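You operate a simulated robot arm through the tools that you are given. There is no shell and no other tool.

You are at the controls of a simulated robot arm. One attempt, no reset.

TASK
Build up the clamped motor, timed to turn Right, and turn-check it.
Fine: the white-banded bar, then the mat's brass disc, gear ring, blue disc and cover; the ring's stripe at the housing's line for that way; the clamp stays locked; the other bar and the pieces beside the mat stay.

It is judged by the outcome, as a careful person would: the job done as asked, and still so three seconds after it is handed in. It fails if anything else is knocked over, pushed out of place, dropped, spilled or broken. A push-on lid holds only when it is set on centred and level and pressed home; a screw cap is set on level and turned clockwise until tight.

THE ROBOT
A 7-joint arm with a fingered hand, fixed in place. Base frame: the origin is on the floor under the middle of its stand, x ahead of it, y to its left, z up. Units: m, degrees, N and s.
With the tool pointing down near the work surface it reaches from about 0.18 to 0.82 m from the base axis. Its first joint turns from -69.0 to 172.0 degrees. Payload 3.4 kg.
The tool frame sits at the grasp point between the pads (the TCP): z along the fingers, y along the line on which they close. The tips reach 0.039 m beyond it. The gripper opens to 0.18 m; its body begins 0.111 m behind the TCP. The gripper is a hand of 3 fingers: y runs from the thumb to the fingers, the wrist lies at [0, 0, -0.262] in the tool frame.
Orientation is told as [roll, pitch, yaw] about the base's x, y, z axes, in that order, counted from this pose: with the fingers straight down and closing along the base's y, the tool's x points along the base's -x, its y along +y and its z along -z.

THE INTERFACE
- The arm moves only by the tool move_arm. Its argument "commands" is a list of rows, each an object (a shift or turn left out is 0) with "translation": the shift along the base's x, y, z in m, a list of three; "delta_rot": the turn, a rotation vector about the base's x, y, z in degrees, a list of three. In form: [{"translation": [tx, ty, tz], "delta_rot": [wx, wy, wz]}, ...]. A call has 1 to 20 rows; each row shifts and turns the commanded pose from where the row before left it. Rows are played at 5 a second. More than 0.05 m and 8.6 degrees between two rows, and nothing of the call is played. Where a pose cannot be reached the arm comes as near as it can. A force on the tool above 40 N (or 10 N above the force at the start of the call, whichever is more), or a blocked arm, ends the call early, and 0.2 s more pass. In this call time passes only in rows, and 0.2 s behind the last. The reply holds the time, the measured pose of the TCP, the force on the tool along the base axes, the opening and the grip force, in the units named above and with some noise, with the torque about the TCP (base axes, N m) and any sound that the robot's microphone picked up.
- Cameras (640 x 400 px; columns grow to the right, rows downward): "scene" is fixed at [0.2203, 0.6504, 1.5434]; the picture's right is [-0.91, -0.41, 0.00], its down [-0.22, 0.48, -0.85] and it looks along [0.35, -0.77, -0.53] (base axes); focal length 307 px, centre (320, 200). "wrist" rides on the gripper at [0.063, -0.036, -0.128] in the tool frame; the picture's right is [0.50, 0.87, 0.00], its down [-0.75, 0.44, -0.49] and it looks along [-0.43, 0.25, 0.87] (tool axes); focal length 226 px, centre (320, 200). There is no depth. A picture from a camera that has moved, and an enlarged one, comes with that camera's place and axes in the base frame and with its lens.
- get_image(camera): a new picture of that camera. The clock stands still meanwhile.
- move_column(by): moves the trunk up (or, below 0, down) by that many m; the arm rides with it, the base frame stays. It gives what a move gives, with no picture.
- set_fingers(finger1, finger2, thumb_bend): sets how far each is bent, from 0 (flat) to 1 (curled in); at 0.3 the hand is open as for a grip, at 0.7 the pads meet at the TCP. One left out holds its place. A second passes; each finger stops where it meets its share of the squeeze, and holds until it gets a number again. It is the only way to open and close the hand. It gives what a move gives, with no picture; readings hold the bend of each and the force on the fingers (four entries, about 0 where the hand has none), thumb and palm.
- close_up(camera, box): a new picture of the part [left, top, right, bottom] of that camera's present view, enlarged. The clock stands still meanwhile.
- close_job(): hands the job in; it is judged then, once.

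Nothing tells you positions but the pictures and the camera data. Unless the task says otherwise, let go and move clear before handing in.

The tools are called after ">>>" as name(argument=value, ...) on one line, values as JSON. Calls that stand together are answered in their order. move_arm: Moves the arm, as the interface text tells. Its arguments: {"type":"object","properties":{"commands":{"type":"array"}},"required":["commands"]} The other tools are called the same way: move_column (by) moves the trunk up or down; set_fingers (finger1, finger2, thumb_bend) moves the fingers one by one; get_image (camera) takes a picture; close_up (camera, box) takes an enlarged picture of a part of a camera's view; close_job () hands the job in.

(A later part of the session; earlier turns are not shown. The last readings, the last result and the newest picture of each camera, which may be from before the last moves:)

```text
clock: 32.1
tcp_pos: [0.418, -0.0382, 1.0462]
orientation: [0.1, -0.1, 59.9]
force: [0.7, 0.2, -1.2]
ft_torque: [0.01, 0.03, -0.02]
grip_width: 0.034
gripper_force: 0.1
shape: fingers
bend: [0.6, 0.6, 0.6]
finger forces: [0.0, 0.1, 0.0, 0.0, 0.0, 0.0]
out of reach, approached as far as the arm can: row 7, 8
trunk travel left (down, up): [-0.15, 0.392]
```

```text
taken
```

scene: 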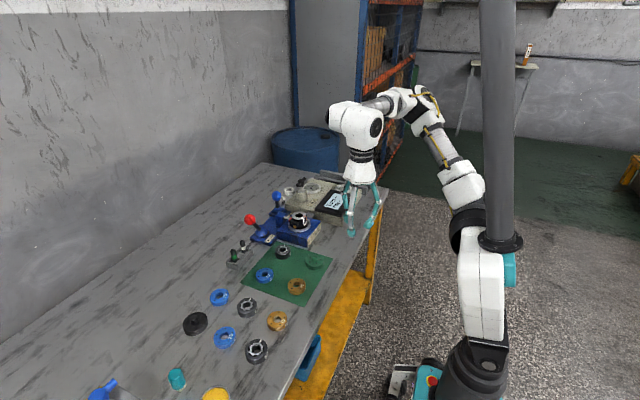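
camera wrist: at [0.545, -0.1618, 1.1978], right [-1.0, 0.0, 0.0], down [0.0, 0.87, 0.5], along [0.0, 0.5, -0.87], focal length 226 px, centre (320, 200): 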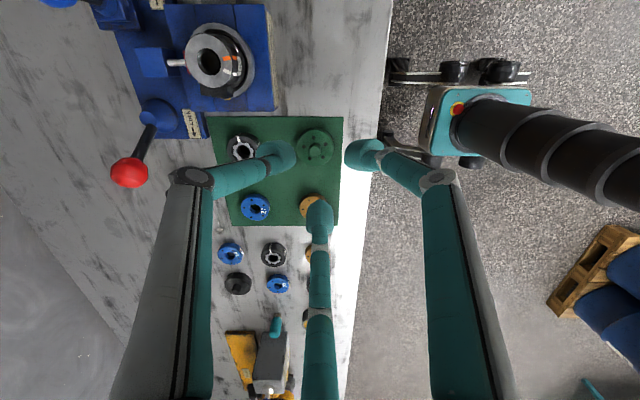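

>>> close_up(camera="scene", box=[320, 70, 540, 260])

>>> close_up(camera="scene", box=[420, 140, 540, 260])

```text
2.11 times, centred on (430, 165) of scene
camera zoom: at [0.2203, 0.6504, 1.5434], right [-0.91, -0.41, 0.0], down [-0.22, 0.48, -0.85], along [0.35, -0.77, -0.53], focal length 646 px, centre (88, 274)
```

zoom: 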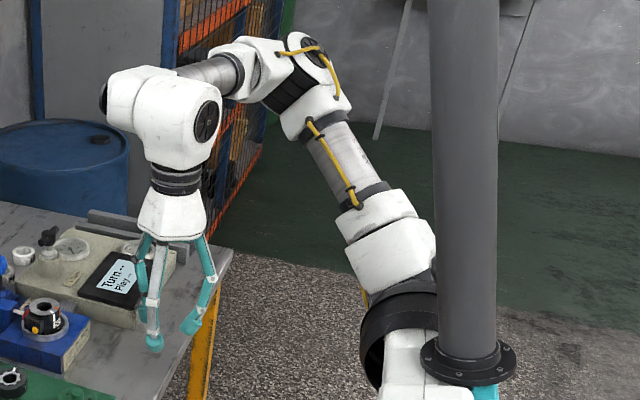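

```text
3.33 times, centred on (480, 200) of scene
camera zoom: at [0.2203, 0.6504, 1.5434], right [-0.91, -0.41, 0.0], down [-0.22, 0.48, -0.85], along [0.35, -0.77, -0.53], focal length 1023 px, centre (-213, 200)
```

zoom: 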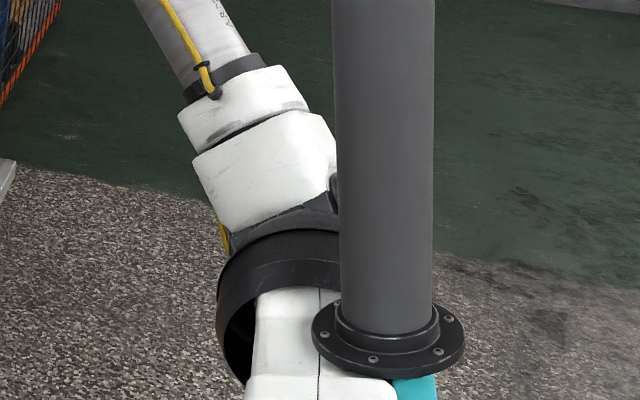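

The shoulder appears to be mounted on the robot's right side, and the arm started with the elbow above it, in an inverted branch. I'll swing the hand to the robot's right, clear of the bench, and lower it so the elbow drops to the other side of the shoulder axis.

>>> move_arm(commands=[{"translation": [-0.01, -0.035, 0.03]}, {"translation": [-0.01, -0.035, 0.03]}, {"translation": [-0.01, -0.035, 0.03]}, {"translation": [-0.015, -0.035, 0.03]}, {"translation": [-0.015, -0.04, 0.02]}, {"translation": [-0.015, -0.04, 0.01]}, {"translation": [-0.02, -0.04, 0.0]}, {"translation": [-0.02, -0.04, 0.0]}, {"translation": [-0.02, -0.04, 0.0]}, {"translation": [-0.02, -0.03, 0.0]}])

>>> get_image(camera="scene")

```text
clock: 34.3
tcp_pos: [0.2614, -0.4053, 1.1968]
orientation: [0.0, -0.1, 60.1]
force: [-0.7, -0.2, 0.2]
ft_torque: [0.01, 0.01, -0.02]
grip_width: 0.034
gripper_force: 0.0
shape: fingers
bend: [0.6, 0.6, 0.6]
finger forces: [0.0, 0.1, 0.0, 0.0, 0.1, 0.0]
trunk travel left (down, up): [-0.15, 0.392]
```

```text
taken
```

scene: 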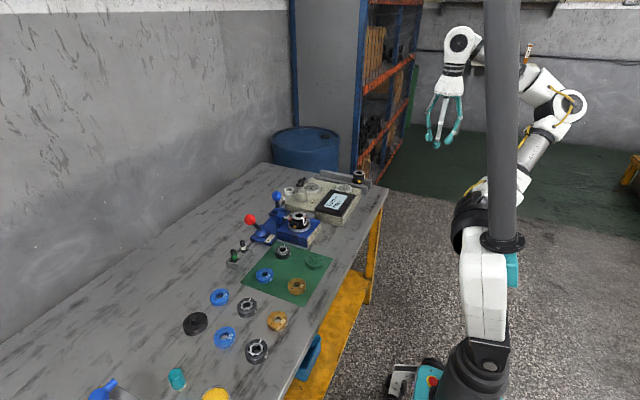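

The elbow is dropping on the outer side. I'll continue lowering the hand in this free space in front of the robot, away from the bench.

>>> move_arm(commands=[{"translation": [0, 0, -0.04]}, {"translation": [0, 0, -0.04]}, {"translation": [0, 0, -0.04]}, {"translation": [0, 0, -0.04]}, {"translation": [0, 0, -0.04]}])

>>> get_image(camera="scene")

```text
clock: 35.5
tcp_pos: [0.2632, -0.4072, 0.9959]
orientation: [0.0, 0.0, 60.0]
force: [0.6, -0.3, -0.1]
ft_torque: [-0.05, -0.03, 0.01]
grip_width: 0.0337
gripper_force: 0.0
shape: fingers
bend: [0.6, 0.6, 0.6]
finger forces: [0.1, 0.1, 0.0, 0.0, 0.0, 0.1]
trunk travel left (down, up): [-0.15, 0.392]
```

```text
taken
```

scene: 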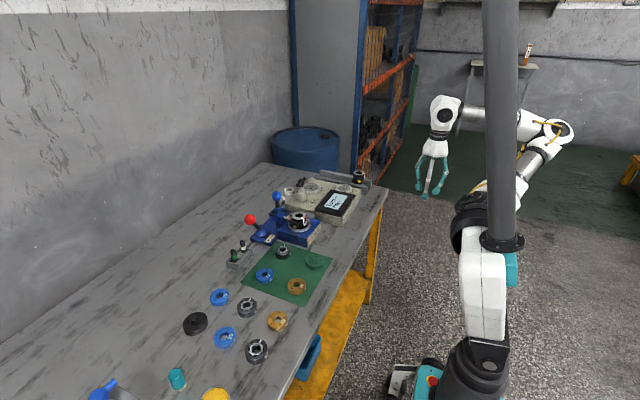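

>>> move_arm(commands=[{"translation": [0, 0, -0.04]}, {"translation": [0, 0, -0.04]}, {"translation": [0, 0, -0.04]}, {"translation": [0, 0, -0.04]}, {"translation": [0, 0, -0.04]}, {"translation": [0, 0, -0.04]}])

>>> get_image(camera="scene")

```text
clock: 36.9
tcp_pos: [0.2599, -0.4108, 0.7554]
orientation: [0.2, 0.0, 60.0]
force: [-0.2, 0.2, -0.1]
ft_torque: [0.01, 0.04, 0.0]
grip_width: 0.0338
gripper_force: 0.1
shape: fingers
bend: [0.6, 0.6, 0.6]
finger forces: [0.0, 0.0, 0.0, 0.0, 0.0, 0.1]
trunk travel left (down, up): [-0.15, 0.392]
```

```text
taken
```

scene: 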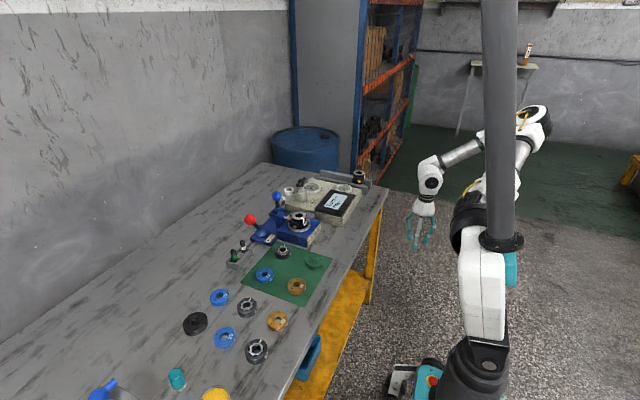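

The elbow is still above. I'll stretch the hand out to the robot's right and low, in the free space beside the bench, so the upper arm passes below the shoulder axis.

>>> move_arm(commands=[{"translation": [0.0, -0.04, 0]}, {"translation": [0.0, -0.04, 0]}, {"translation": [0.0, -0.04, 0]}, {"translation": [0.0, -0.04, 0]}, {"translation": [0.0, -0.04, 0]}])

>>> get_image(camera="scene")

```text
clock: 38.1
tcp_pos: [0.2597, -0.6063, 0.7559]
orientation: [0.1, 0.0, 60.0]
force: [-0.6, 0.6, -0.1]
ft_torque: [0.03, 0.03, -0.02]
grip_width: 0.0337
gripper_force: 0.0
shape: fingers
bend: [0.6, 0.6, 0.6]
finger forces: [0.1, 0.0, 0.0, 0.1, 0.0, 0.0]
trunk travel left (down, up): [-0.15, 0.392]
```

```text
taken
```

scene: 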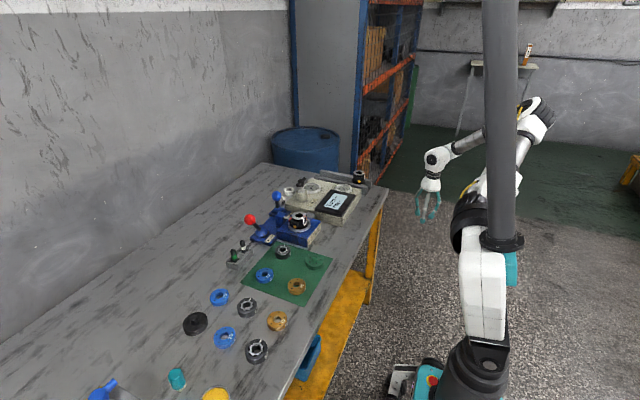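

>>> move_arm(commands=[{"translation": [0.0, -0.04, 0]}, {"translation": [0.0, -0.04, 0]}, {"translation": [0.0, -0.04, 0]}, {"translation": [0.0, -0.04, 0]}, {"translation": [0.0, -0.04, 0]}])

>>> close_up(camera="scene", box=[390, 80, 570, 260])

```text
clock: 39.3
tcp_pos: [0.2609, -0.8086, 0.7559]
orientation: [0.1, -0.1, 60.0]
force: [-0.4, -0.6, 0.7]
ft_torque: [0.02, 0.01, 0.03]
grip_width: 0.0341
gripper_force: 0.1
shape: fingers
bend: [0.6, 0.6, 0.6]
finger forces: [0.0, 0.0, 0.1, 0.0, 0.0, 0.0]
trunk travel left (down, up): [-0.15, 0.392]
```

```text
2.22 times, centred on (480, 170) of scene
camera zoom: at [0.2203, 0.6504, 1.5434], right [-0.91, -0.41, 0.0], down [-0.22, 0.48, -0.85], along [0.35, -0.77, -0.53], focal length 682 px, centre (-36, 267)
```

zoom: 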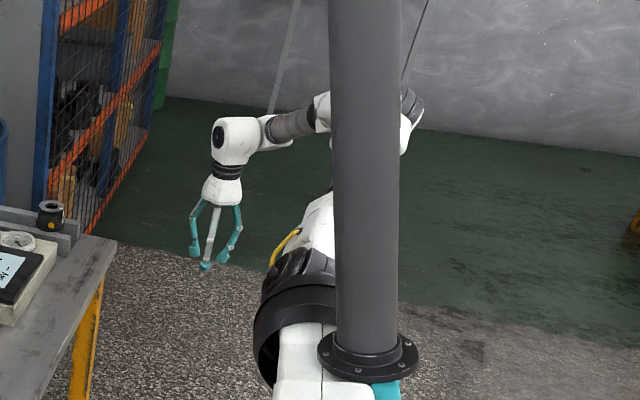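

The arm stretches easily to this side and is now nearly along the shoulder axis. I'll go lower and slightly forward so the upper arm swings to the underside.

>>> move_arm(commands=[{"translation": [0.01, -0.01, -0.04]}, {"translation": [0.01, -0.01, -0.04]}, {"translation": [0.01, -0.01, -0.04]}, {"translation": [0.01, -0.01, -0.04]}, {"translation": [0.01, -0.01, -0.04]}])

>>> close_up(camera="scene", box=[390, 80, 570, 260])

```text
clock: 40.5
tcp_pos: [0.3131, -0.8612, 0.5531]
orientation: [0.2, -0.1, 59.9]
force: [0.2, 0.4, 0.6]
ft_torque: [-0.02, 0.0, -0.01]
grip_width: 0.0336
gripper_force: 0.1
shape: fingers
bend: [0.6, 0.6, 0.6]
finger forces: [0.0, 0.1, 0.0, 0.0, 0.0, 0.0]
trunk travel left (down, up): [-0.15, 0.392]
```

```text
2.22 times, centred on (480, 170) of scene
camera zoom: at [0.2203, 0.6504, 1.5434], right [-0.91, -0.41, 0.0], down [-0.22, 0.48, -0.85], along [0.35, -0.77, -0.53], focal length 682 px, centre (-36, 267)
```

zoom: 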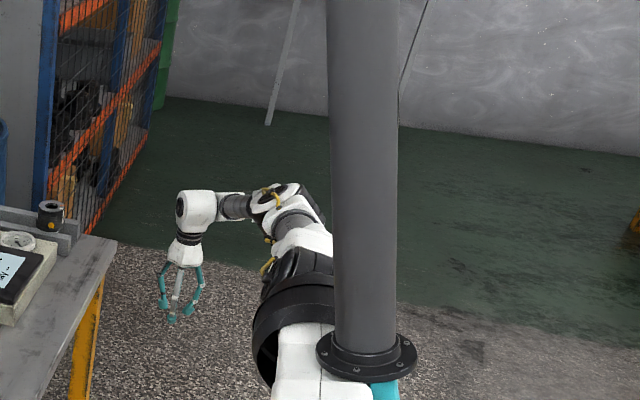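

The upper arm now points straight out sideways and slightly below the shoulder, which looks like the other branch. I'll bring the hand back toward the front while keeping the elbow low.

>>> move_arm(commands=[{"translation": [0.0, 0.04, 0.01]}, {"translation": [0.0, 0.04, 0.01]}, {"translation": [0.0, 0.04, 0.01]}, {"translation": [0.0, 0.04, 0.01]}, {"translation": [-0.01, 0.04, 0.01]}, {"translation": [-0.01, 0.04, 0.01]}])

>>> close_up(camera="scene", box=[390, 80, 570, 260])

```text
clock: 41.9
tcp_pos: [0.2918, -0.6171, 0.619]
orientation: [-0.1, 0.2, 59.9]
force: [0.2, -0.3, 0.8]
ft_torque: [-0.04, 0.0, 0.02]
grip_width: 0.034
gripper_force: 0.0
shape: fingers
bend: [0.6, 0.6, 0.6]
finger forces: [0.1, 0.0, 0.0, 0.1, 0.0, 0.0]
trunk travel left (down, up): [-0.15, 0.392]
```

```text
2.22 times, centred on (480, 170) of scene
camera zoom: at [0.2203, 0.6504, 1.5434], right [-0.91, -0.41, 0.0], down [-0.22, 0.48, -0.85], along [0.35, -0.77, -0.53], focal length 682 px, centre (-36, 267)
```

zoom: 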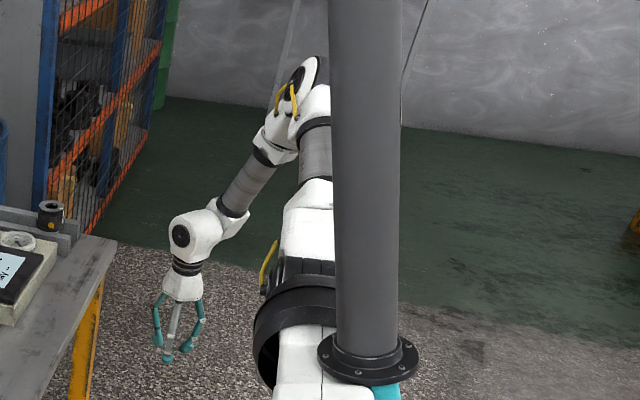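

The elbow came back up. I'll return to the stretched sideways pose and this time move forward beside the bench's right end (bench ends at y≈-0.66), so the upper arm swings forward on the underside.

>>> move_arm(commands=[{"translation": [0.0, -0.045, -0.01]}, {"translation": [0.0, -0.045, -0.01]}, {"translation": [0.0, -0.045, -0.01]}, {"translation": [0.0, -0.045, -0.01]}, {"translation": [0.0, -0.045, -0.01]}, {"translation": [0.0, -0.04, -0.02]}, {"translation": [0.0, -0.02, -0.02]}])

>>> move_arm(commands=[{"translation": [0.04, 0.0, 0.0]}, {"translation": [0.04, 0.0, 0.0]}, {"translation": [0.04, 0.0, 0.0]}, {"translation": [0.04, 0.0, 0.0]}])

>>> close_up(camera="scene", box=[370, 80, 550, 260])

```text
clock: 43.5
tcp_pos: [0.2914, -0.8872, 0.5433]
orientation: [0.1, -0.2, 60.1]
force: [0.1, -0.1, 0.7]
ft_torque: [0.02, 0.01, 0.03]
grip_width: 0.0335
gripper_force: 0.0
shape: fingers
bend: [0.6, 0.6, 0.6]
finger forces: [0.0, 0.0, 0.0, 0.0, 0.0, 0.0]
out of reach, approached as far as the arm can: row 7
trunk travel left (down, up): [-0.15, 0.392]
```

```text
clock: 44.1
tcp_pos: [0.3375, -0.8788, 0.5461]
orientation: [-1.2, -0.6, 60.2]
force: [-0.8, 0.3, -0.5]
ft_torque: [0.02, 0.0, 0.03]
grip_width: 0.0335
gripper_force: 0.1
shape: fingers
bend: [0.6, 0.6, 0.6]
finger forces: [0.0, 0.0, 0.1, 0.1, 0.1, 0.0]
out of reach, approached as far as the arm can: row 1, 2
trunk travel left (down, up): [-0.15, 0.392]
stopped in row 2: the arm was blocked; the commanded pose is now the measured one
```

```text
2.22 times, centred on (460, 170) of scene
camera zoom: at [0.2203, 0.6504, 1.5434], right [-0.91, -0.41, 0.0], down [-0.22, 0.48, -0.85], along [0.35, -0.77, -0.53], focal length 682 px, centre (9, 267)
```

zoom: 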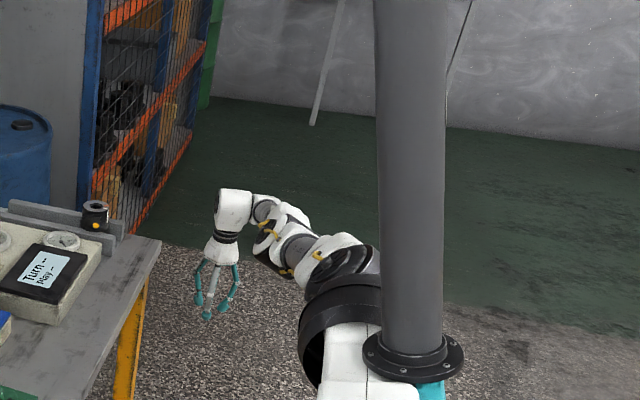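

>>> move_arm(commands=[{"translation": [0.02, 0.02, 0.01], "delta_rot": [1.2, 0.6, 0]}, {"translation": [0.025, 0.02, 0.01]}, {"translation": [0.025, 0.015, 0.01]}, {"translation": [0.025, 0.01, 0.01]}, {"translation": [0.025, 0.01, 0.01]}, {"translation": [0.025, 0.01, 0.01]}])

>>> close_up(camera="scene", box=[350, 80, 530, 260])

```text
clock: 45.5
tcp_pos: [0.4842, -0.787, 0.6092]
orientation: [0.0, -1.3, 60.0]
force: [-1.3, 0.5, -0.1]
ft_torque: [0.0, -0.04, -0.02]
grip_width: 0.0333
gripper_force: 0.1
shape: fingers
bend: [0.6, 0.6, 0.6]
finger forces: [0.0, 0.0, 0.0, 0.1, 0.0, 0.1]
trunk travel left (down, up): [-0.15, 0.392]
```

```text
2.22 times, centred on (440, 170) of scene
camera zoom: at [0.2203, 0.6504, 1.5434], right [-0.91, -0.41, 0.0], down [-0.22, 0.48, -0.85], along [0.35, -0.77, -0.53], focal length 682 px, centre (53, 267)
```

zoom: 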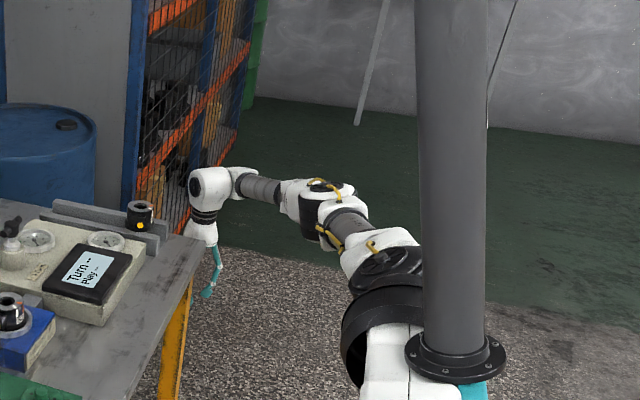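

The upper arm now swings forward on the underside. I'll raise the hand straight up beside the bench and then come over it from the right end.

>>> move_arm(commands=[{"translation": [0.0, 0.0, 0.04], "delta_rot": [0, 1.3, 0]}, {"translation": [0.0, 0.0, 0.045]}, {"translation": [0.0, 0.0, 0.045]}, {"translation": [0.0, 0.0, 0.045]}, {"translation": [0.0, 0.0, 0.045]}, {"translation": [0.0, 0.0, 0.045]}, {"translation": [0.0, 0.0, 0.045]}, {"translation": [0.0, 0.0, 0.045]}, {"translation": [0.0, 0.0, 0.045]}])

>>> get_image(camera="scene")

```text
clock: 47.5
tcp_pos: [0.4836, -0.7875, 1.0118]
orientation: [1.2, -0.5, 60.0]
force: [0.7, -0.2, 0.3]
ft_torque: [0.02, -0.03, -0.04]
grip_width: 0.0336
gripper_force: 0.0
shape: fingers
bend: [0.6, 0.6, 0.6]
finger forces: [0.0, 0.1, 0.1, 0.0, 0.0, 0.0]
trunk travel left (down, up): [-0.15, 0.392]
```

```text
taken
```

scene: 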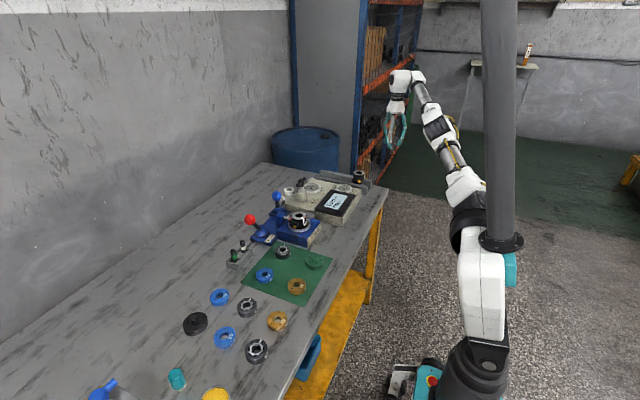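

Now the arm is nearly straight toward the right end of the bench. I'll sweep the hand along the bench toward +y at this height, well above everything, and see if it passes the old limit.

>>> move_arm(commands=[{"translation": [0.0, 0.045, 0.005], "delta_rot": [-1.2, 0.5, 0]}, {"translation": [0.0, 0.045, 0.005]}, {"translation": [0.0, 0.045, 0.005]}, {"translation": [0.0, 0.045, 0.005]}, {"translation": [0.0, 0.045, 0.005]}, {"translation": [0.0, 0.045, 0.005]}, {"translation": [0.0, 0.045, 0.005]}, {"translation": [0.0, 0.045, 0.0]}])

>>> get_image(camera="scene")

```text
clock: 49.3
tcp_pos: [0.4919, -0.4293, 1.0391]
orientation: [0.9, 0.8, 60.0]
force: [0.6, -0.7, 0.2]
ft_torque: [0.01, -0.01, -0.02]
grip_width: 0.0334
gripper_force: 0.1
shape: fingers
bend: [0.6, 0.6, 0.6]
finger forces: [0.0, 0.0, 0.0, 0.0, 0.0, 0.1]
out of reach, approached as far as the arm can: row 1, 4
trunk travel left (down, up): [-0.15, 0.392]
```

```text
taken
```

scene: 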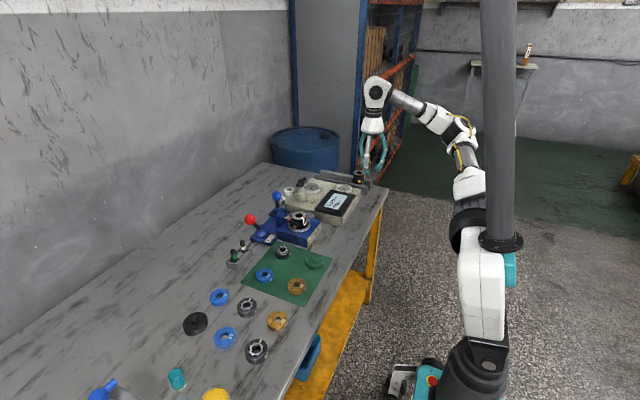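

>>> move_arm(commands=[{"translation": [0.0, 0.04, 0.0], "delta_rot": [-0.9, -0.8, 0]}, {"translation": [0.0, 0.04, 0.0]}, {"translation": [0.0, 0.04, 0.0]}, {"translation": [0.0, 0.04, 0.0]}, {"translation": [0.0, 0.04, 0.0]}, {"translation": [0.0, 0.04, 0.0]}, {"translation": [0.0, 0.04, 0.0]}, {"translation": [0.0, 0.04, 0.0]}, {"translation": [0.0, 0.04, 0.0]}, {"translation": [0.0, 0.04, 0.0]}])

>>> get_image(camera="scene")

```text
clock: 51.5
tcp_pos: [0.4922, -0.0242, 1.0384]
orientation: [-0.3, 1.1, 59.9]
force: [0.1, 0.5, 0.3]
ft_torque: [0.0, -0.01, -0.03]
grip_width: 0.0335
gripper_force: 0.1
shape: fingers
bend: [0.6, 0.6, 0.6]
finger forces: [0.0, 0.0, 0.0, 0.1, 0.1, 0.0]
trunk travel left (down, up): [-0.15, 0.392]
```

```text
taken
```

scene: 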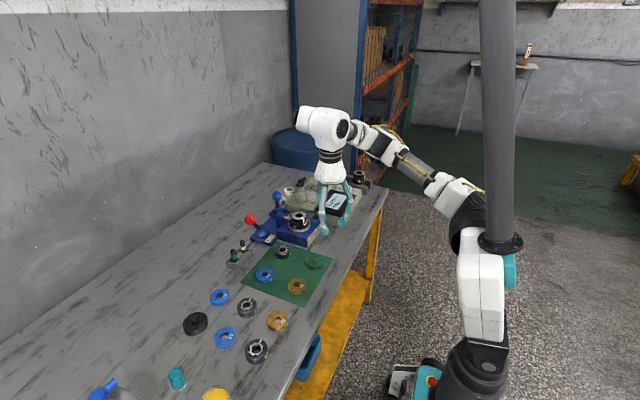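

That worked: the hand passed the old limit and is at (0.492, -0.024, 1.038). I'll continue to a viewing pose near the rack.

>>> move_arm(commands=[{"translation": [0.03, 0.01, 0.0], "delta_rot": [0.3, -1.1, 0]}, {"translation": [0.03, 0.01, 0.0]}, {"translation": [0.03, 0.0, 0.0]}, {"translation": [0.03, 0.0, 0.0]}, {"translation": [0.03, 0.0, 0.0]}, {"translation": [0.03, 0.0, 0.0]}])

>>> get_image(camera="wrist")

>>> get_image(camera="scene")

```text
clock: 52.9
tcp_pos: [0.6737, -0.0075, 1.0379]
orientation: [-1.2, 0.2, 60.1]
force: [-0.3, 0.2, -0.2]
ft_torque: [0.01, 0.02, 0.02]
grip_width: 0.0335
gripper_force: 0.0
shape: fingers
bend: [0.6, 0.6, 0.6]
finger forces: [0.1, 0.0, 0.0, 0.0, 0.1, 0.0]
trunk travel left (down, up): [-0.15, 0.392]
```

```text
taken
camera wrist: at [0.6721, -0.0791, 1.1668], right [-1.0, 0.0, -0.01], down [-0.01, 0.88, 0.48], along [0.01, 0.48, -0.88], focal length 226 px, centre (320, 200)
```

wrist: 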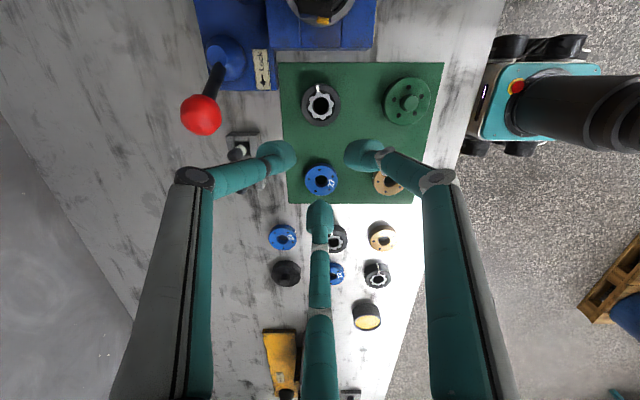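

```text
taken
```

scene: 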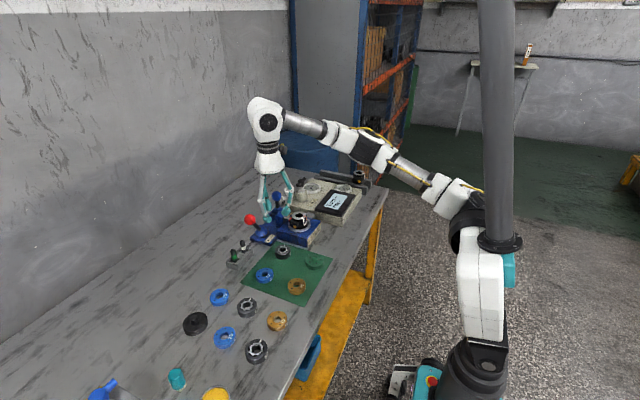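

The arm now reaches the work area. I'll level the hand and take precise zooms of the rack and mat parts from here.

>>> move_arm(commands=[{"delta_rot": [0.77, 0.94, 0]}])

>>> close_up(camera="wrist", box=[210, 115, 290, 185])

>>> close_up(camera="wrist", box=[280, 60, 440, 210])

>>> close_up(camera="wrist", box=[170, 0, 400, 150])

```text
clock: 53.3
tcp_pos: [0.6727, -0.0073, 1.0389]
orientation: [0.2, 0.1, 60.1]
force: [-0.4, -0.4, -0.1]
ft_torque: [-0.01, 0.0, -0.04]
grip_width: 0.0334
gripper_force: 0.0
shape: fingers
bend: [0.6, 0.6, 0.6]
finger forces: [0.0, 0.0, 0.0, 0.0, 0.0, 0.1]
trunk travel left (down, up): [-0.15, 0.392]
```

```text
5.71 times, centred on (250, 150) of wrist
camera zoom: at [0.6735, -0.0816, 1.1658], right [-1.0, 0.0, 0.0], down [0.0, 0.87, 0.49], along [0.0, 0.49, -0.87], focal length 1292 px, centre (720, 486)
```

zoom: 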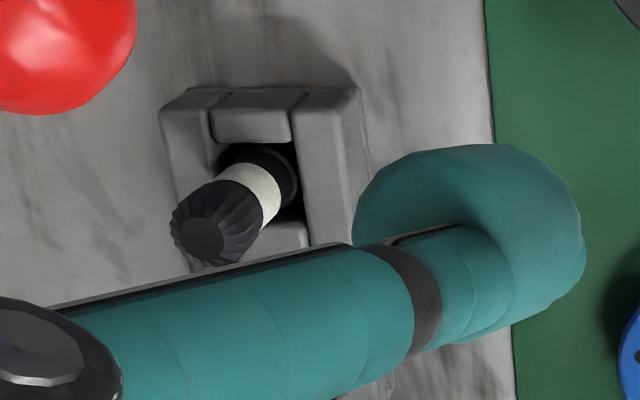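

```text
2.67 times, centred on (360, 135) of wrist
camera zoom: at [0.6735, -0.0816, 1.1658], right [-1.0, 0.0, 0.0], down [0.0, 0.87, 0.49], along [0.0, 0.49, -0.87], focal length 603 px, centre (213, 373)
```

zoom: 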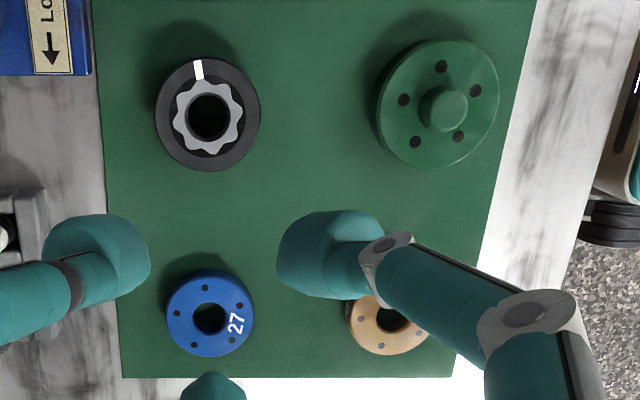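

```text
2.67 times, centred on (285, 75) of wrist
camera zoom: at [0.6735, -0.0816, 1.1658], right [-1.0, 0.0, 0.0], down [0.0, 0.87, 0.49], along [0.0, 0.49, -0.87], focal length 603 px, centre (413, 533)
```

zoom: 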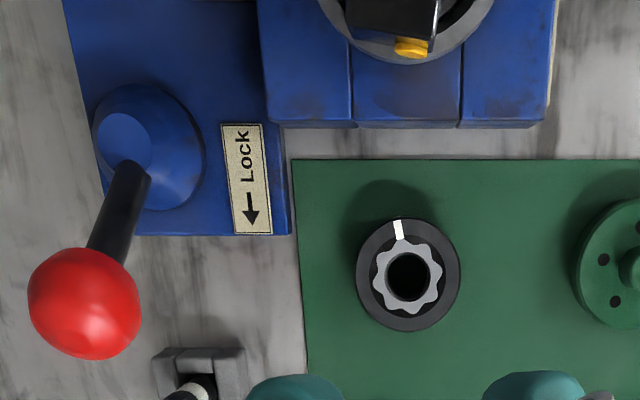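

The white bar's top is at about (0.798, 0.018, 0.870), the green bar's at (0.793, 0.068), and the red ball is at (0.802, -0.044, 0.916) with about 22 mm radius. I'll turn the hand so its fingers straddle the gap between ball and green bar (yaw ≈ 88°) and hover above the white bar.

>>> move_arm(commands=[{"translation": [0.02, 0.004, 0.0], "delta_rot": [0, 0, 7]}, {"translation": [0.02, 0.004, 0.0], "delta_rot": [0, 0, 7]}, {"translation": [0.02, 0.004, 0.0], "delta_rot": [0, 0, 7]}, {"translation": [0.02, 0.004, 0.0], "delta_rot": [0, 0, 7]}, {"translation": [0.02, 0.004, 0.0]}, {"translation": [0.0249, 0.0053, 0.0]}])

>>> set_fingers(finger1=0.66)

>>> get_image(camera="wrist")

>>> get_image(camera="scene")

```text
clock: 54.7
tcp_pos: [0.7698, 0.0089, 1.0357]
orientation: [0.1, -0.1, 88.1]
force: [0.7, 0.8, 0.0]
ft_torque: [0.0, 0.0, -0.02]
grip_width: 0.0335
gripper_force: 0.1
shape: fingers
bend: [0.6, 0.6, 0.6]
finger forces: [0.1, 0.1, 0.0, 0.0, 0.0, 0.0]
out of reach, approached as far as the arm can: row 5, 6
trunk travel left (down, up): [-0.15, 0.392]
```

```text
clock: 55.7
tcp_pos: [0.7675, 0.0106, 1.0368]
orientation: [0.0, -0.1, 88.1]
force: [-0.3, -0.1, 0.5]
ft_torque: [0.0, -0.02, -0.02]
grip_width: 0.0232
gripper_force: 0.1
shape: fingers
bend: [0.66, 0.6, 0.6]
finger forces: [0.1, 0.0, 0.0, 0.0, 0.1, 0.0]
trunk travel left (down, up): [-0.15, 0.392]
```

```text
taken
camera wrist: at [0.8038, -0.0549, 1.1635], right [-0.88, -0.47, 0.0], down [-0.41, 0.77, 0.49], along [-0.23, 0.44, -0.87], focal length 226 px, centre (320, 200)
```

wrist: 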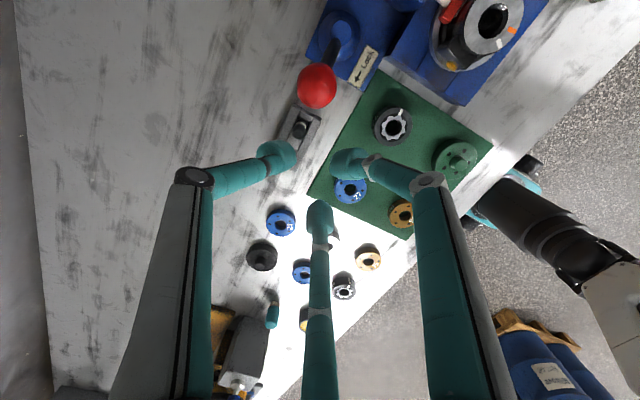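

```text
taken
```

scene: 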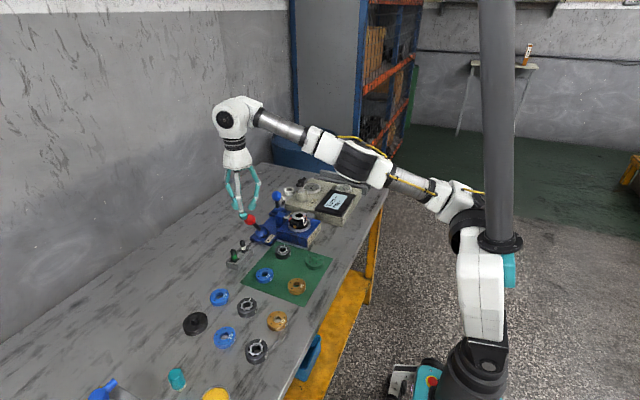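

Finger 1 is the one on the ball side and finger 2 the one toward the green bar. Reach is short at this height, so I'll set a narrow opening, come down next to the bars but above them, then shift over the white bar.

>>> set_fingers(finger1=0.62, finger2=0.62, thumb_bend=0.59)

>>> move_arm(commands=[{"translation": [-0.005, 0.0, -0.02]}, {"translation": [0, 0.0, -0.02]}, {"translation": [0, 0.0, -0.02]}, {"translation": [0, 0.0, -0.02]}])

>>> get_image(camera="wrist")

```text
clock: 56.7
tcp_pos: [0.7683, 0.0107, 1.0362]
orientation: [0.0, 0.0, 88.1]
force: [-0.1, 0.4, -0.1]
ft_torque: [0.0, -0.02, 0.01]
grip_width: 0.0313
gripper_force: 0.1
shape: fingers
bend: [0.62, 0.62, 0.59]
finger forces: [0.0, 0.0, 0.0, 0.0, 0.1, 0.0]
trunk travel left (down, up): [-0.15, 0.392]
```

```text
clock: 57.7
tcp_pos: [0.7619, 0.009, 0.9574]
orientation: [0.1, 0.0, 87.9]
force: [-0.4, 0.2, 0.4]
ft_torque: [-0.02, 0.05, -0.01]
grip_width: 0.0313
gripper_force: 0.1
shape: fingers
bend: [0.62, 0.62, 0.59]
finger forces: [0.0, 0.0, 0.0, 0.0, 0.0, 0.0]
trunk travel left (down, up): [-0.15, 0.392]
```

```text
taken
camera wrist: at [0.7969, -0.056, 1.0838], right [-0.88, -0.47, 0.0], down [-0.41, 0.77, 0.49], along [-0.23, 0.43, -0.87], focal length 226 px, centre (320, 200)
```

wrist: 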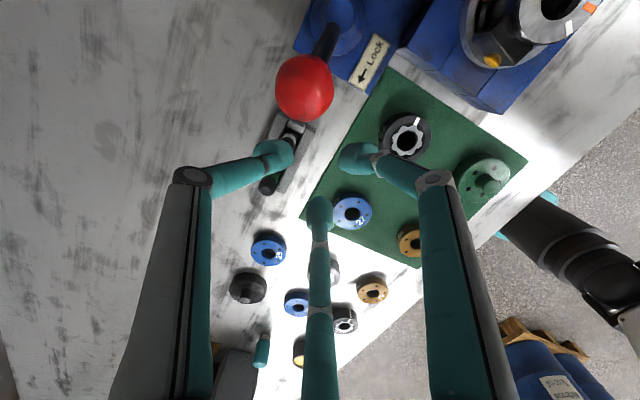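

>>> move_arm(commands=[{"translation": [0.018, 0.0045, 0.0]}, {"translation": [0.018, 0.0045, 0.0]}])

>>> get_image(camera="wrist")

>>> close_up(camera="wrist", box=[260, 110, 380, 230])

>>> close_up(camera="scene", box=[200, 190, 300, 280])

```text
clock: 58.3
tcp_pos: [0.7917, 0.0189, 0.9565]
orientation: [0.2, 0.2, 88.1]
force: [0.2, 1.2, -0.3]
ft_torque: [-0.02, -0.01, 0.01]
grip_width: 0.0314
gripper_force: 0.0
shape: fingers
bend: [0.62, 0.62, 0.59]
finger forces: [0.0, 0.0, 0.0, 0.0, 0.0, 0.0]
out of reach, approached as far as the arm can: row 2
trunk travel left (down, up): [-0.15, 0.392]
```

```text
taken
camera wrist: at [0.8255, -0.0457, 1.085], right [-0.88, -0.47, 0.0], down [-0.41, 0.77, 0.49], along [-0.23, 0.43, -0.87], focal length 226 px, centre (320, 200)
```

wrist: 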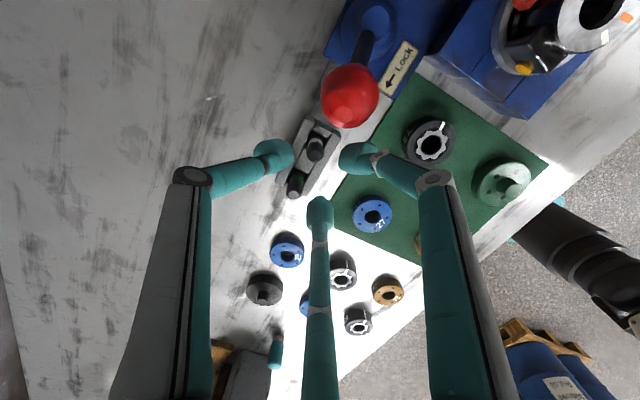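

```text
3.33 times, centred on (320, 170) of wrist
camera zoom: at [0.8255, -0.0457, 1.085], right [-0.88, -0.47, 0.0], down [-0.41, 0.77, 0.49], along [-0.23, 0.43, -0.87], focal length 754 px, centre (320, 300)
```

zoom: 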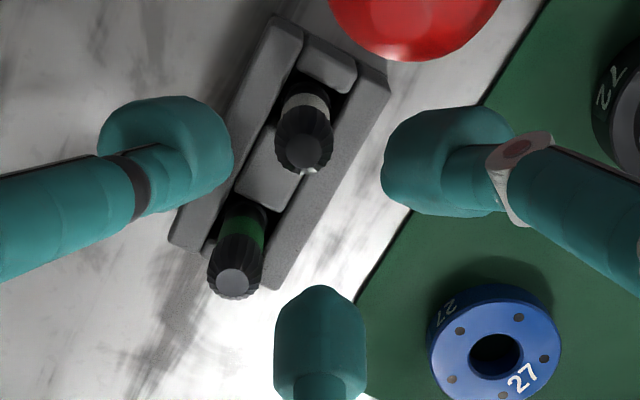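

```text
4.44 times, centred on (250, 235) of scene
camera zoom: at [0.2203, 0.6504, 1.5434], right [-0.91, -0.41, 0.0], down [-0.22, 0.48, -0.85], along [0.35, -0.77, -0.53], focal length 1364 px, centre (631, 44)
```

zoom: 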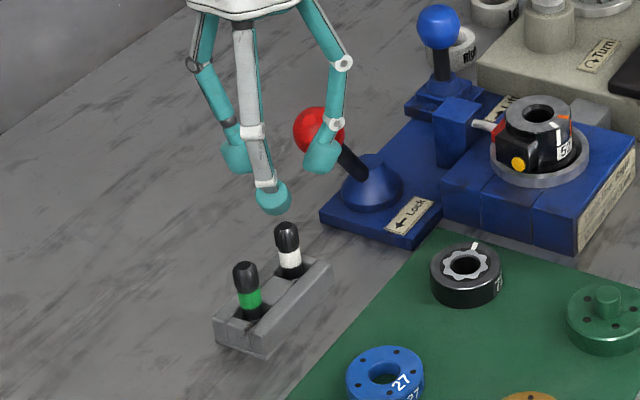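

The white bar reads (0.796, 0.018), about 5 mm further in +x than the hand. I'll turn 2° more for clearance and descend straight onto its knob.

>>> move_arm(commands=[{"translation": [0.0025, 0.0, -0.015], "delta_rot": [0, 0, 2]}, {"translation": [0.0025, 0.0, -0.015]}])

>>> close_up(camera="wrist", box=[260, 110, 380, 230])

```text
clock: 58.9
tcp_pos: [0.7964, 0.0166, 0.9273]
orientation: [0.1, 0.0, 90.1]
force: [1.0, -0.5, 0.4]
ft_torque: [-0.01, 0.01, 0.0]
grip_width: 0.0313
gripper_force: 0.1
shape: fingers
bend: [0.62, 0.62, 0.59]
finger forces: [0.1, 0.1, 0.1, 0.0, 0.0, 0.0]
trunk travel left (down, up): [-0.15, 0.392]
```

```text
3.33 times, centred on (320, 170) of wrist
camera zoom: at [0.8328, -0.0468, 1.0543], right [-0.87, -0.5, 0.0], down [-0.44, 0.75, 0.49], along [-0.25, 0.43, -0.87], focal length 754 px, centre (320, 300)
```

zoom: 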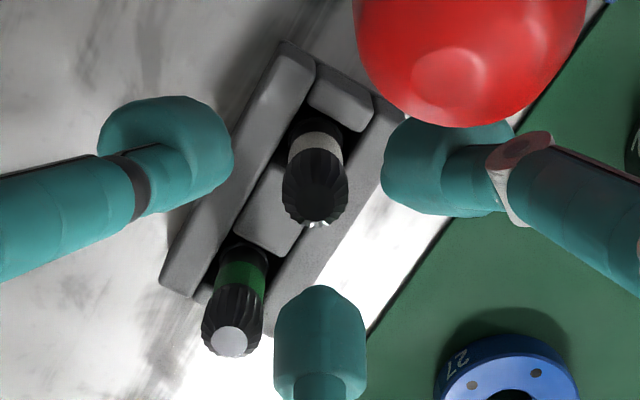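

Alignment is good; I'll nudge +3 mm in y and come down around the knob.

>>> move_arm(commands=[{"translation": [0.0, 0.003, -0.012]}, {"translation": [0.0, 0.0, -0.013]}, {"translation": [0.0, 0.0, -0.013]}])

>>> close_up(camera="wrist", box=[260, 110, 380, 230])

>>> close_up(camera="scene", box=[200, 200, 290, 280])

```text
clock: 59.7
tcp_pos: [0.7955, 0.0187, 0.8879]
orientation: [0.2, 0.0, 90.1]
force: [0.2, -0.4, 1.0]
ft_torque: [0.01, 0.0, 0.01]
grip_width: 0.0312
gripper_force: 0.0
shape: fingers
bend: [0.62, 0.62, 0.59]
finger forces: [0.0, 0.0, 0.1, 0.0, 0.0, 0.0]
trunk travel left (down, up): [-0.15, 0.392]
```

```text
3.33 times, centred on (320, 170) of wrist
camera zoom: at [0.8327, -0.0448, 1.0155], right [-0.87, -0.5, 0.0], down [-0.43, 0.75, 0.49], along [-0.25, 0.43, -0.87], focal length 754 px, centre (320, 300)
```

zoom: 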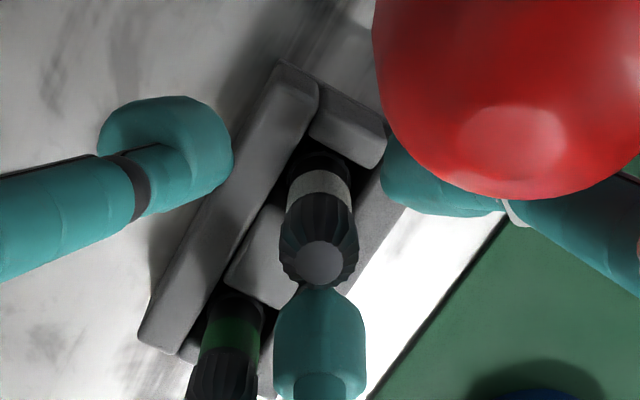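

```text
5.00 times, centred on (245, 240) of scene
camera zoom: at [0.2203, 0.6504, 1.5434], right [-0.91, -0.41, 0.0], down [-0.22, 0.48, -0.85], along [0.35, -0.77, -0.53], focal length 1534 px, centre (695, 0)
```

zoom: 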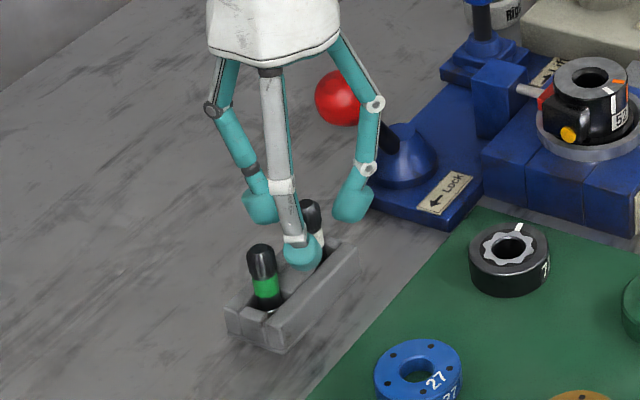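

The bar's top is centred between the pads. I'll close all three fingers on it.

>>> set_fingers(finger1=0.72, finger2=0.72, thumb_bend=0.72)

>>> close_up(camera="wrist", box=[260, 110, 380, 230])

>>> close_up(camera="scene", box=[200, 200, 290, 280])

```text
clock: 60.7
tcp_pos: [0.7959, 0.0193, 0.888]
orientation: [0.1, 0.0, 90.1]
force: [-0.2, -0.5, 0.2]
ft_torque: [-0.02, -0.02, 0.0]
grip_width: 0.0073
gripper_force: 9.8
shape: fingers
bend: [0.7, 0.7, 0.68]
finger forces: [5.9, 6.0, 0.0, 0.0, 7.0, 0.0]
trunk travel left (down, up): [-0.15, 0.392]
```

```text
3.33 times, centred on (320, 170) of wrist
camera zoom: at [0.8325, -0.0442, 1.0158], right [-0.87, -0.5, 0.0], down [-0.43, 0.75, 0.49], along [-0.25, 0.43, -0.87], focal length 754 px, centre (320, 300)
```

zoom: 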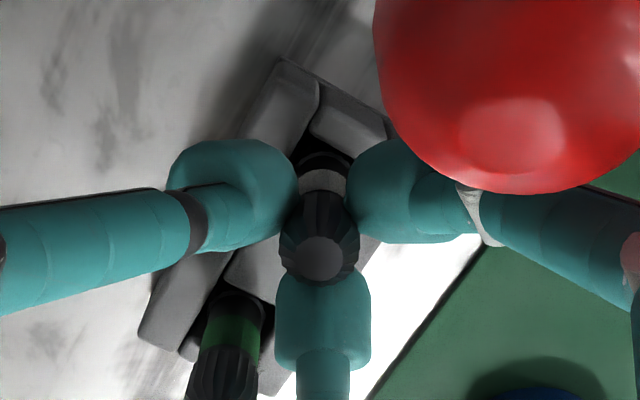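

```text
5.00 times, centred on (245, 240) of scene
camera zoom: at [0.2203, 0.6504, 1.5434], right [-0.91, -0.41, 0.0], down [-0.22, 0.48, -0.85], along [0.35, -0.77, -0.53], focal length 1534 px, centre (695, 0)
```

zoom: 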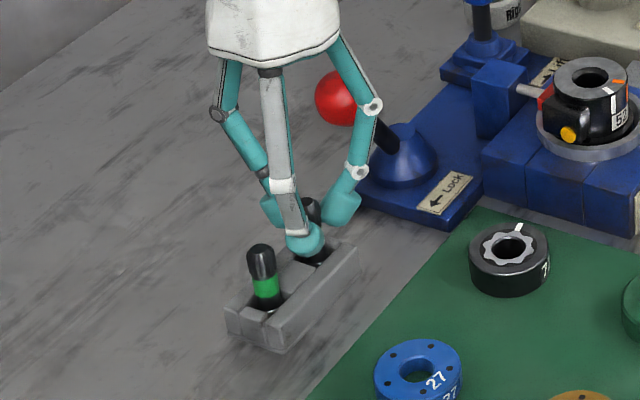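

Firm grip of about 6–7 N per finger. I'll lift it straight up out of the rack in small steps.

>>> move_arm(commands=[{"translation": [0.0, 0.0, 0.01]}, {"translation": [0.0, 0.0, 0.015]}, {"translation": [0.0, 0.0, 0.015]}])

>>> close_up(camera="scene", box=[200, 190, 290, 270])

>>> close_up(camera="wrist", box=[260, 110, 380, 230])

```text
clock: 61.5
tcp_pos: [0.7956, 0.0217, 0.9296]
orientation: [0.1, -0.1, 90.0]
force: [0.1, -0.3, -0.8]
ft_torque: [0.02, -0.03, 0.02]
grip_width: 0.0072
gripper_force: 9.4
shape: fingers
bend: [0.7, 0.7, 0.68]
finger forces: [5.9, 6.0, 0.0, 0.1, 6.9, 0.0]
trunk travel left (down, up): [-0.15, 0.392]
```

```text
5.00 times, centred on (245, 230) of scene
camera zoom: at [0.2203, 0.6504, 1.5434], right [-0.91, -0.41, 0.0], down [-0.22, 0.48, -0.85], along [0.35, -0.77, -0.53], focal length 1534 px, centre (695, 50)
```

zoom: 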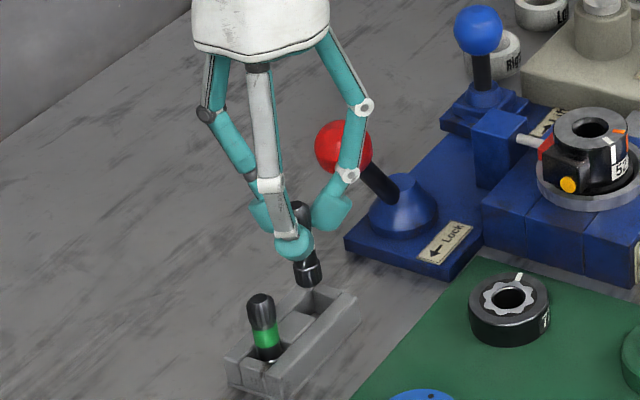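

```text
3.33 times, centred on (320, 170) of wrist
camera zoom: at [0.8327, -0.0424, 1.057], right [-0.87, -0.5, 0.0], down [-0.43, 0.75, 0.49], along [-0.25, 0.43, -0.87], focal length 754 px, centre (320, 300)
```

zoom: 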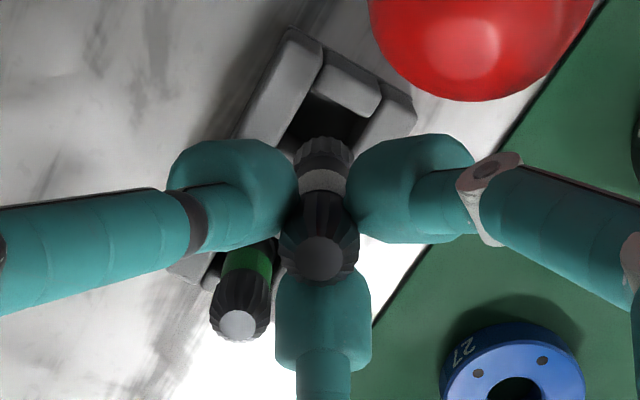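

The bar is free of the rack and held vertically (about 63 mm long, bottom ≈ 81 mm below the TCP). I'll raise it and carry it to a hover above the housing at about (0.677, -0.17).

>>> move_arm(commands=[{"translation": [-0.015, 0.0, 0.015]}, {"translation": [-0.02, 0.0, 0.025]}, {"translation": [-0.02, 0.0, 0.025]}, {"translation": [-0.015, -0.02, 0.015]}, {"translation": [-0.015, -0.035, 0.0]}, {"translation": [-0.015, -0.04, 0.0]}, {"translation": [-0.01, -0.04, 0.0]}, {"translation": [-0.009, -0.04, 0.0]}, {"translation": [0, -0.0162, 0.0]}])

>>> get_image(camera="wrist")

>>> close_up(camera="scene", box=[240, 140, 360, 250])

```text
clock: 63.5
tcp_pos: [0.6728, -0.1724, 1.0082]
orientation: [0.1, -0.1, 90.2]
force: [0.1, 0.8, -0.8]
ft_torque: [0.02, 0.0, -0.01]
grip_width: 0.0069
gripper_force: 9.3
shape: fingers
bend: [0.7, 0.7, 0.68]
finger forces: [5.8, 5.9, 0.0, 0.0, 7.0, 0.1]
trunk travel left (down, up): [-0.15, 0.392]
```

```text
taken
camera wrist: at [0.7111, -0.2364, 1.1354], right [-0.87, -0.5, 0.0], down [-0.44, 0.75, 0.49], along [-0.25, 0.43, -0.87], focal length 226 px, centre (320, 200)
```

wrist: 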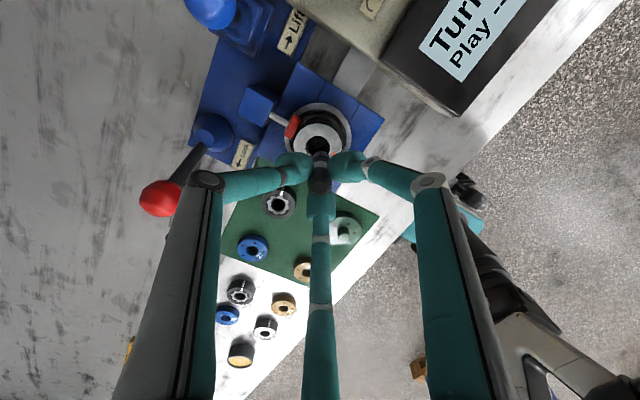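

```text
3.64 times, centred on (300, 195) of scene
camera zoom: at [0.2203, 0.6504, 1.5434], right [-0.91, -0.41, 0.0], down [-0.22, 0.48, -0.85], along [0.35, -0.77, -0.53], focal length 1116 px, centre (393, 218)
```

zoom: 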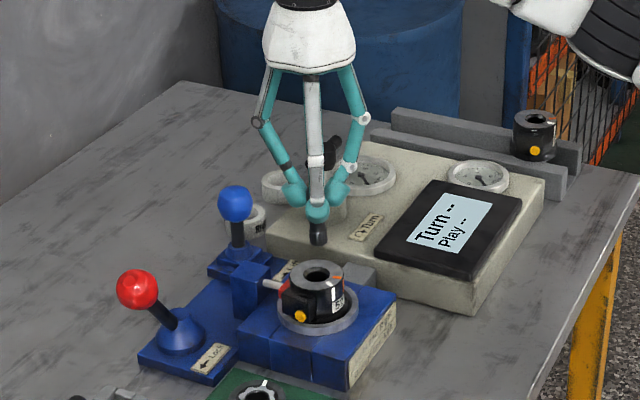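

>>> close_up(camera="wrist", box=[260, 90, 380, 210])

>>> close_up(camera="scene", box=[270, 185, 330, 240])

```text
3.33 times, centred on (320, 150) of wrist
camera zoom: at [0.7111, -0.2364, 1.1354], right [-0.87, -0.5, 0.0], down [-0.44, 0.75, 0.49], along [-0.25, 0.43, -0.87], focal length 754 px, centre (320, 367)
```

zoom: 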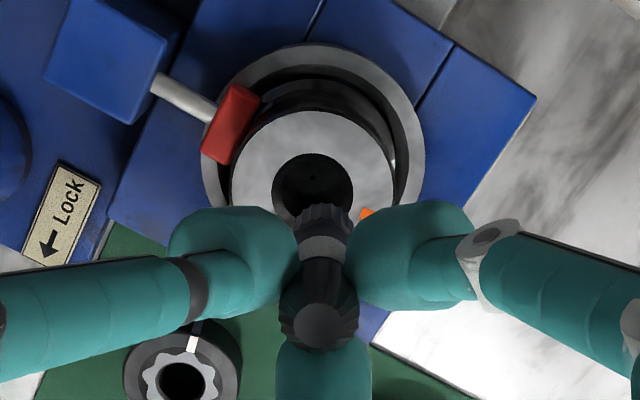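

```text
7.27 times, centred on (300, 212) of scene
camera zoom: at [0.2203, 0.6504, 1.5434], right [-0.91, -0.41, 0.0], down [-0.22, 0.48, -0.85], along [0.35, -0.77, -0.53], focal length 2232 px, centre (466, 109)
```

zoom: 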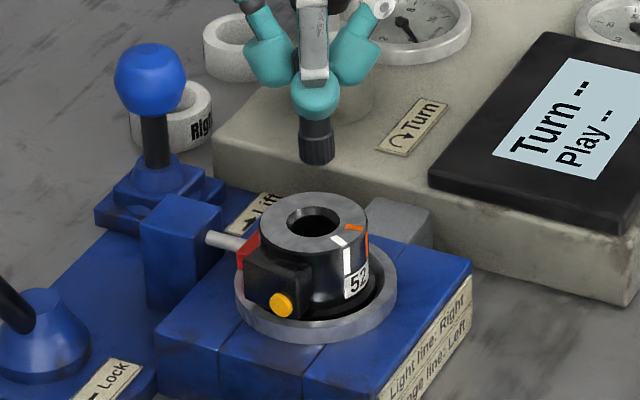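

The bar's bottom sits about 4 mm toward -x from the bore axis. I'll shift and lower until it's just above the bore, then recheck.

>>> move_arm(commands=[{"translation": [0.0038, 0.001, -0.01]}, {"translation": [0, 0, -0.015]}])

>>> close_up(camera="wrist", box=[270, 110, 370, 210])

>>> close_up(camera="scene", box=[280, 190, 320, 230])

```text
clock: 64.1
tcp_pos: [0.6779, -0.1731, 0.9833]
orientation: [0.1, -0.1, 90.0]
force: [-0.3, -0.2, -1.6]
ft_torque: [0.01, -0.02, 0.01]
grip_width: 0.007
gripper_force: 9.2
shape: fingers
bend: [0.7, 0.7, 0.68]
finger forces: [5.8, 5.9, 0.0, 0.1, 6.9, 0.1]
trunk travel left (down, up): [-0.15, 0.392]
```

```text
4.00 times, centred on (320, 160) of wrist
camera zoom: at [0.7145, -0.2357, 1.1105], right [-0.87, -0.5, 0.0], down [-0.43, 0.75, 0.49], along [-0.25, 0.43, -0.87], focal length 904 px, centre (320, 360)
```

zoom: 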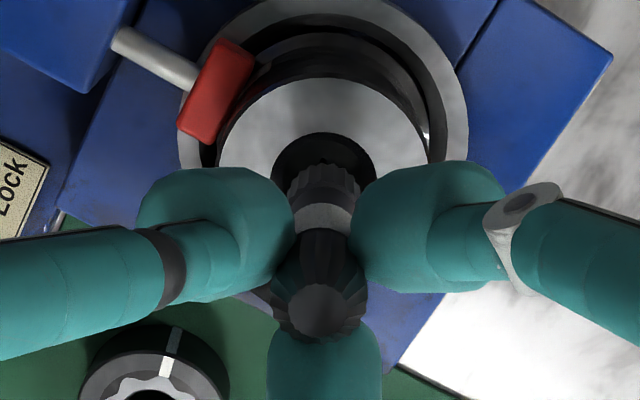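

```text
10.00 times, centred on (300, 210) of scene
camera zoom: at [0.2203, 0.6504, 1.5434], right [-0.91, -0.41, 0.0], down [-0.22, 0.48, -0.85], along [0.35, -0.77, -0.53], focal length 3068 px, centre (520, 100)
```

zoom: 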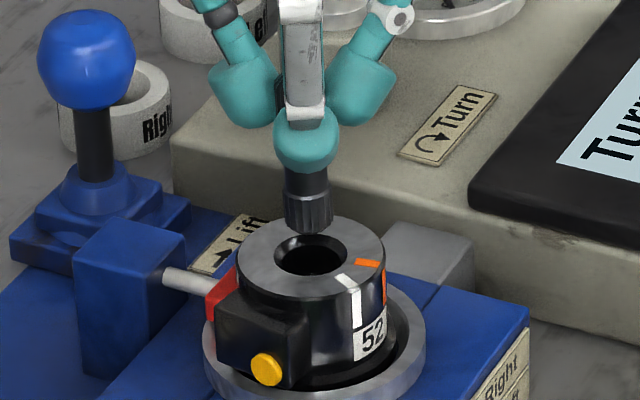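

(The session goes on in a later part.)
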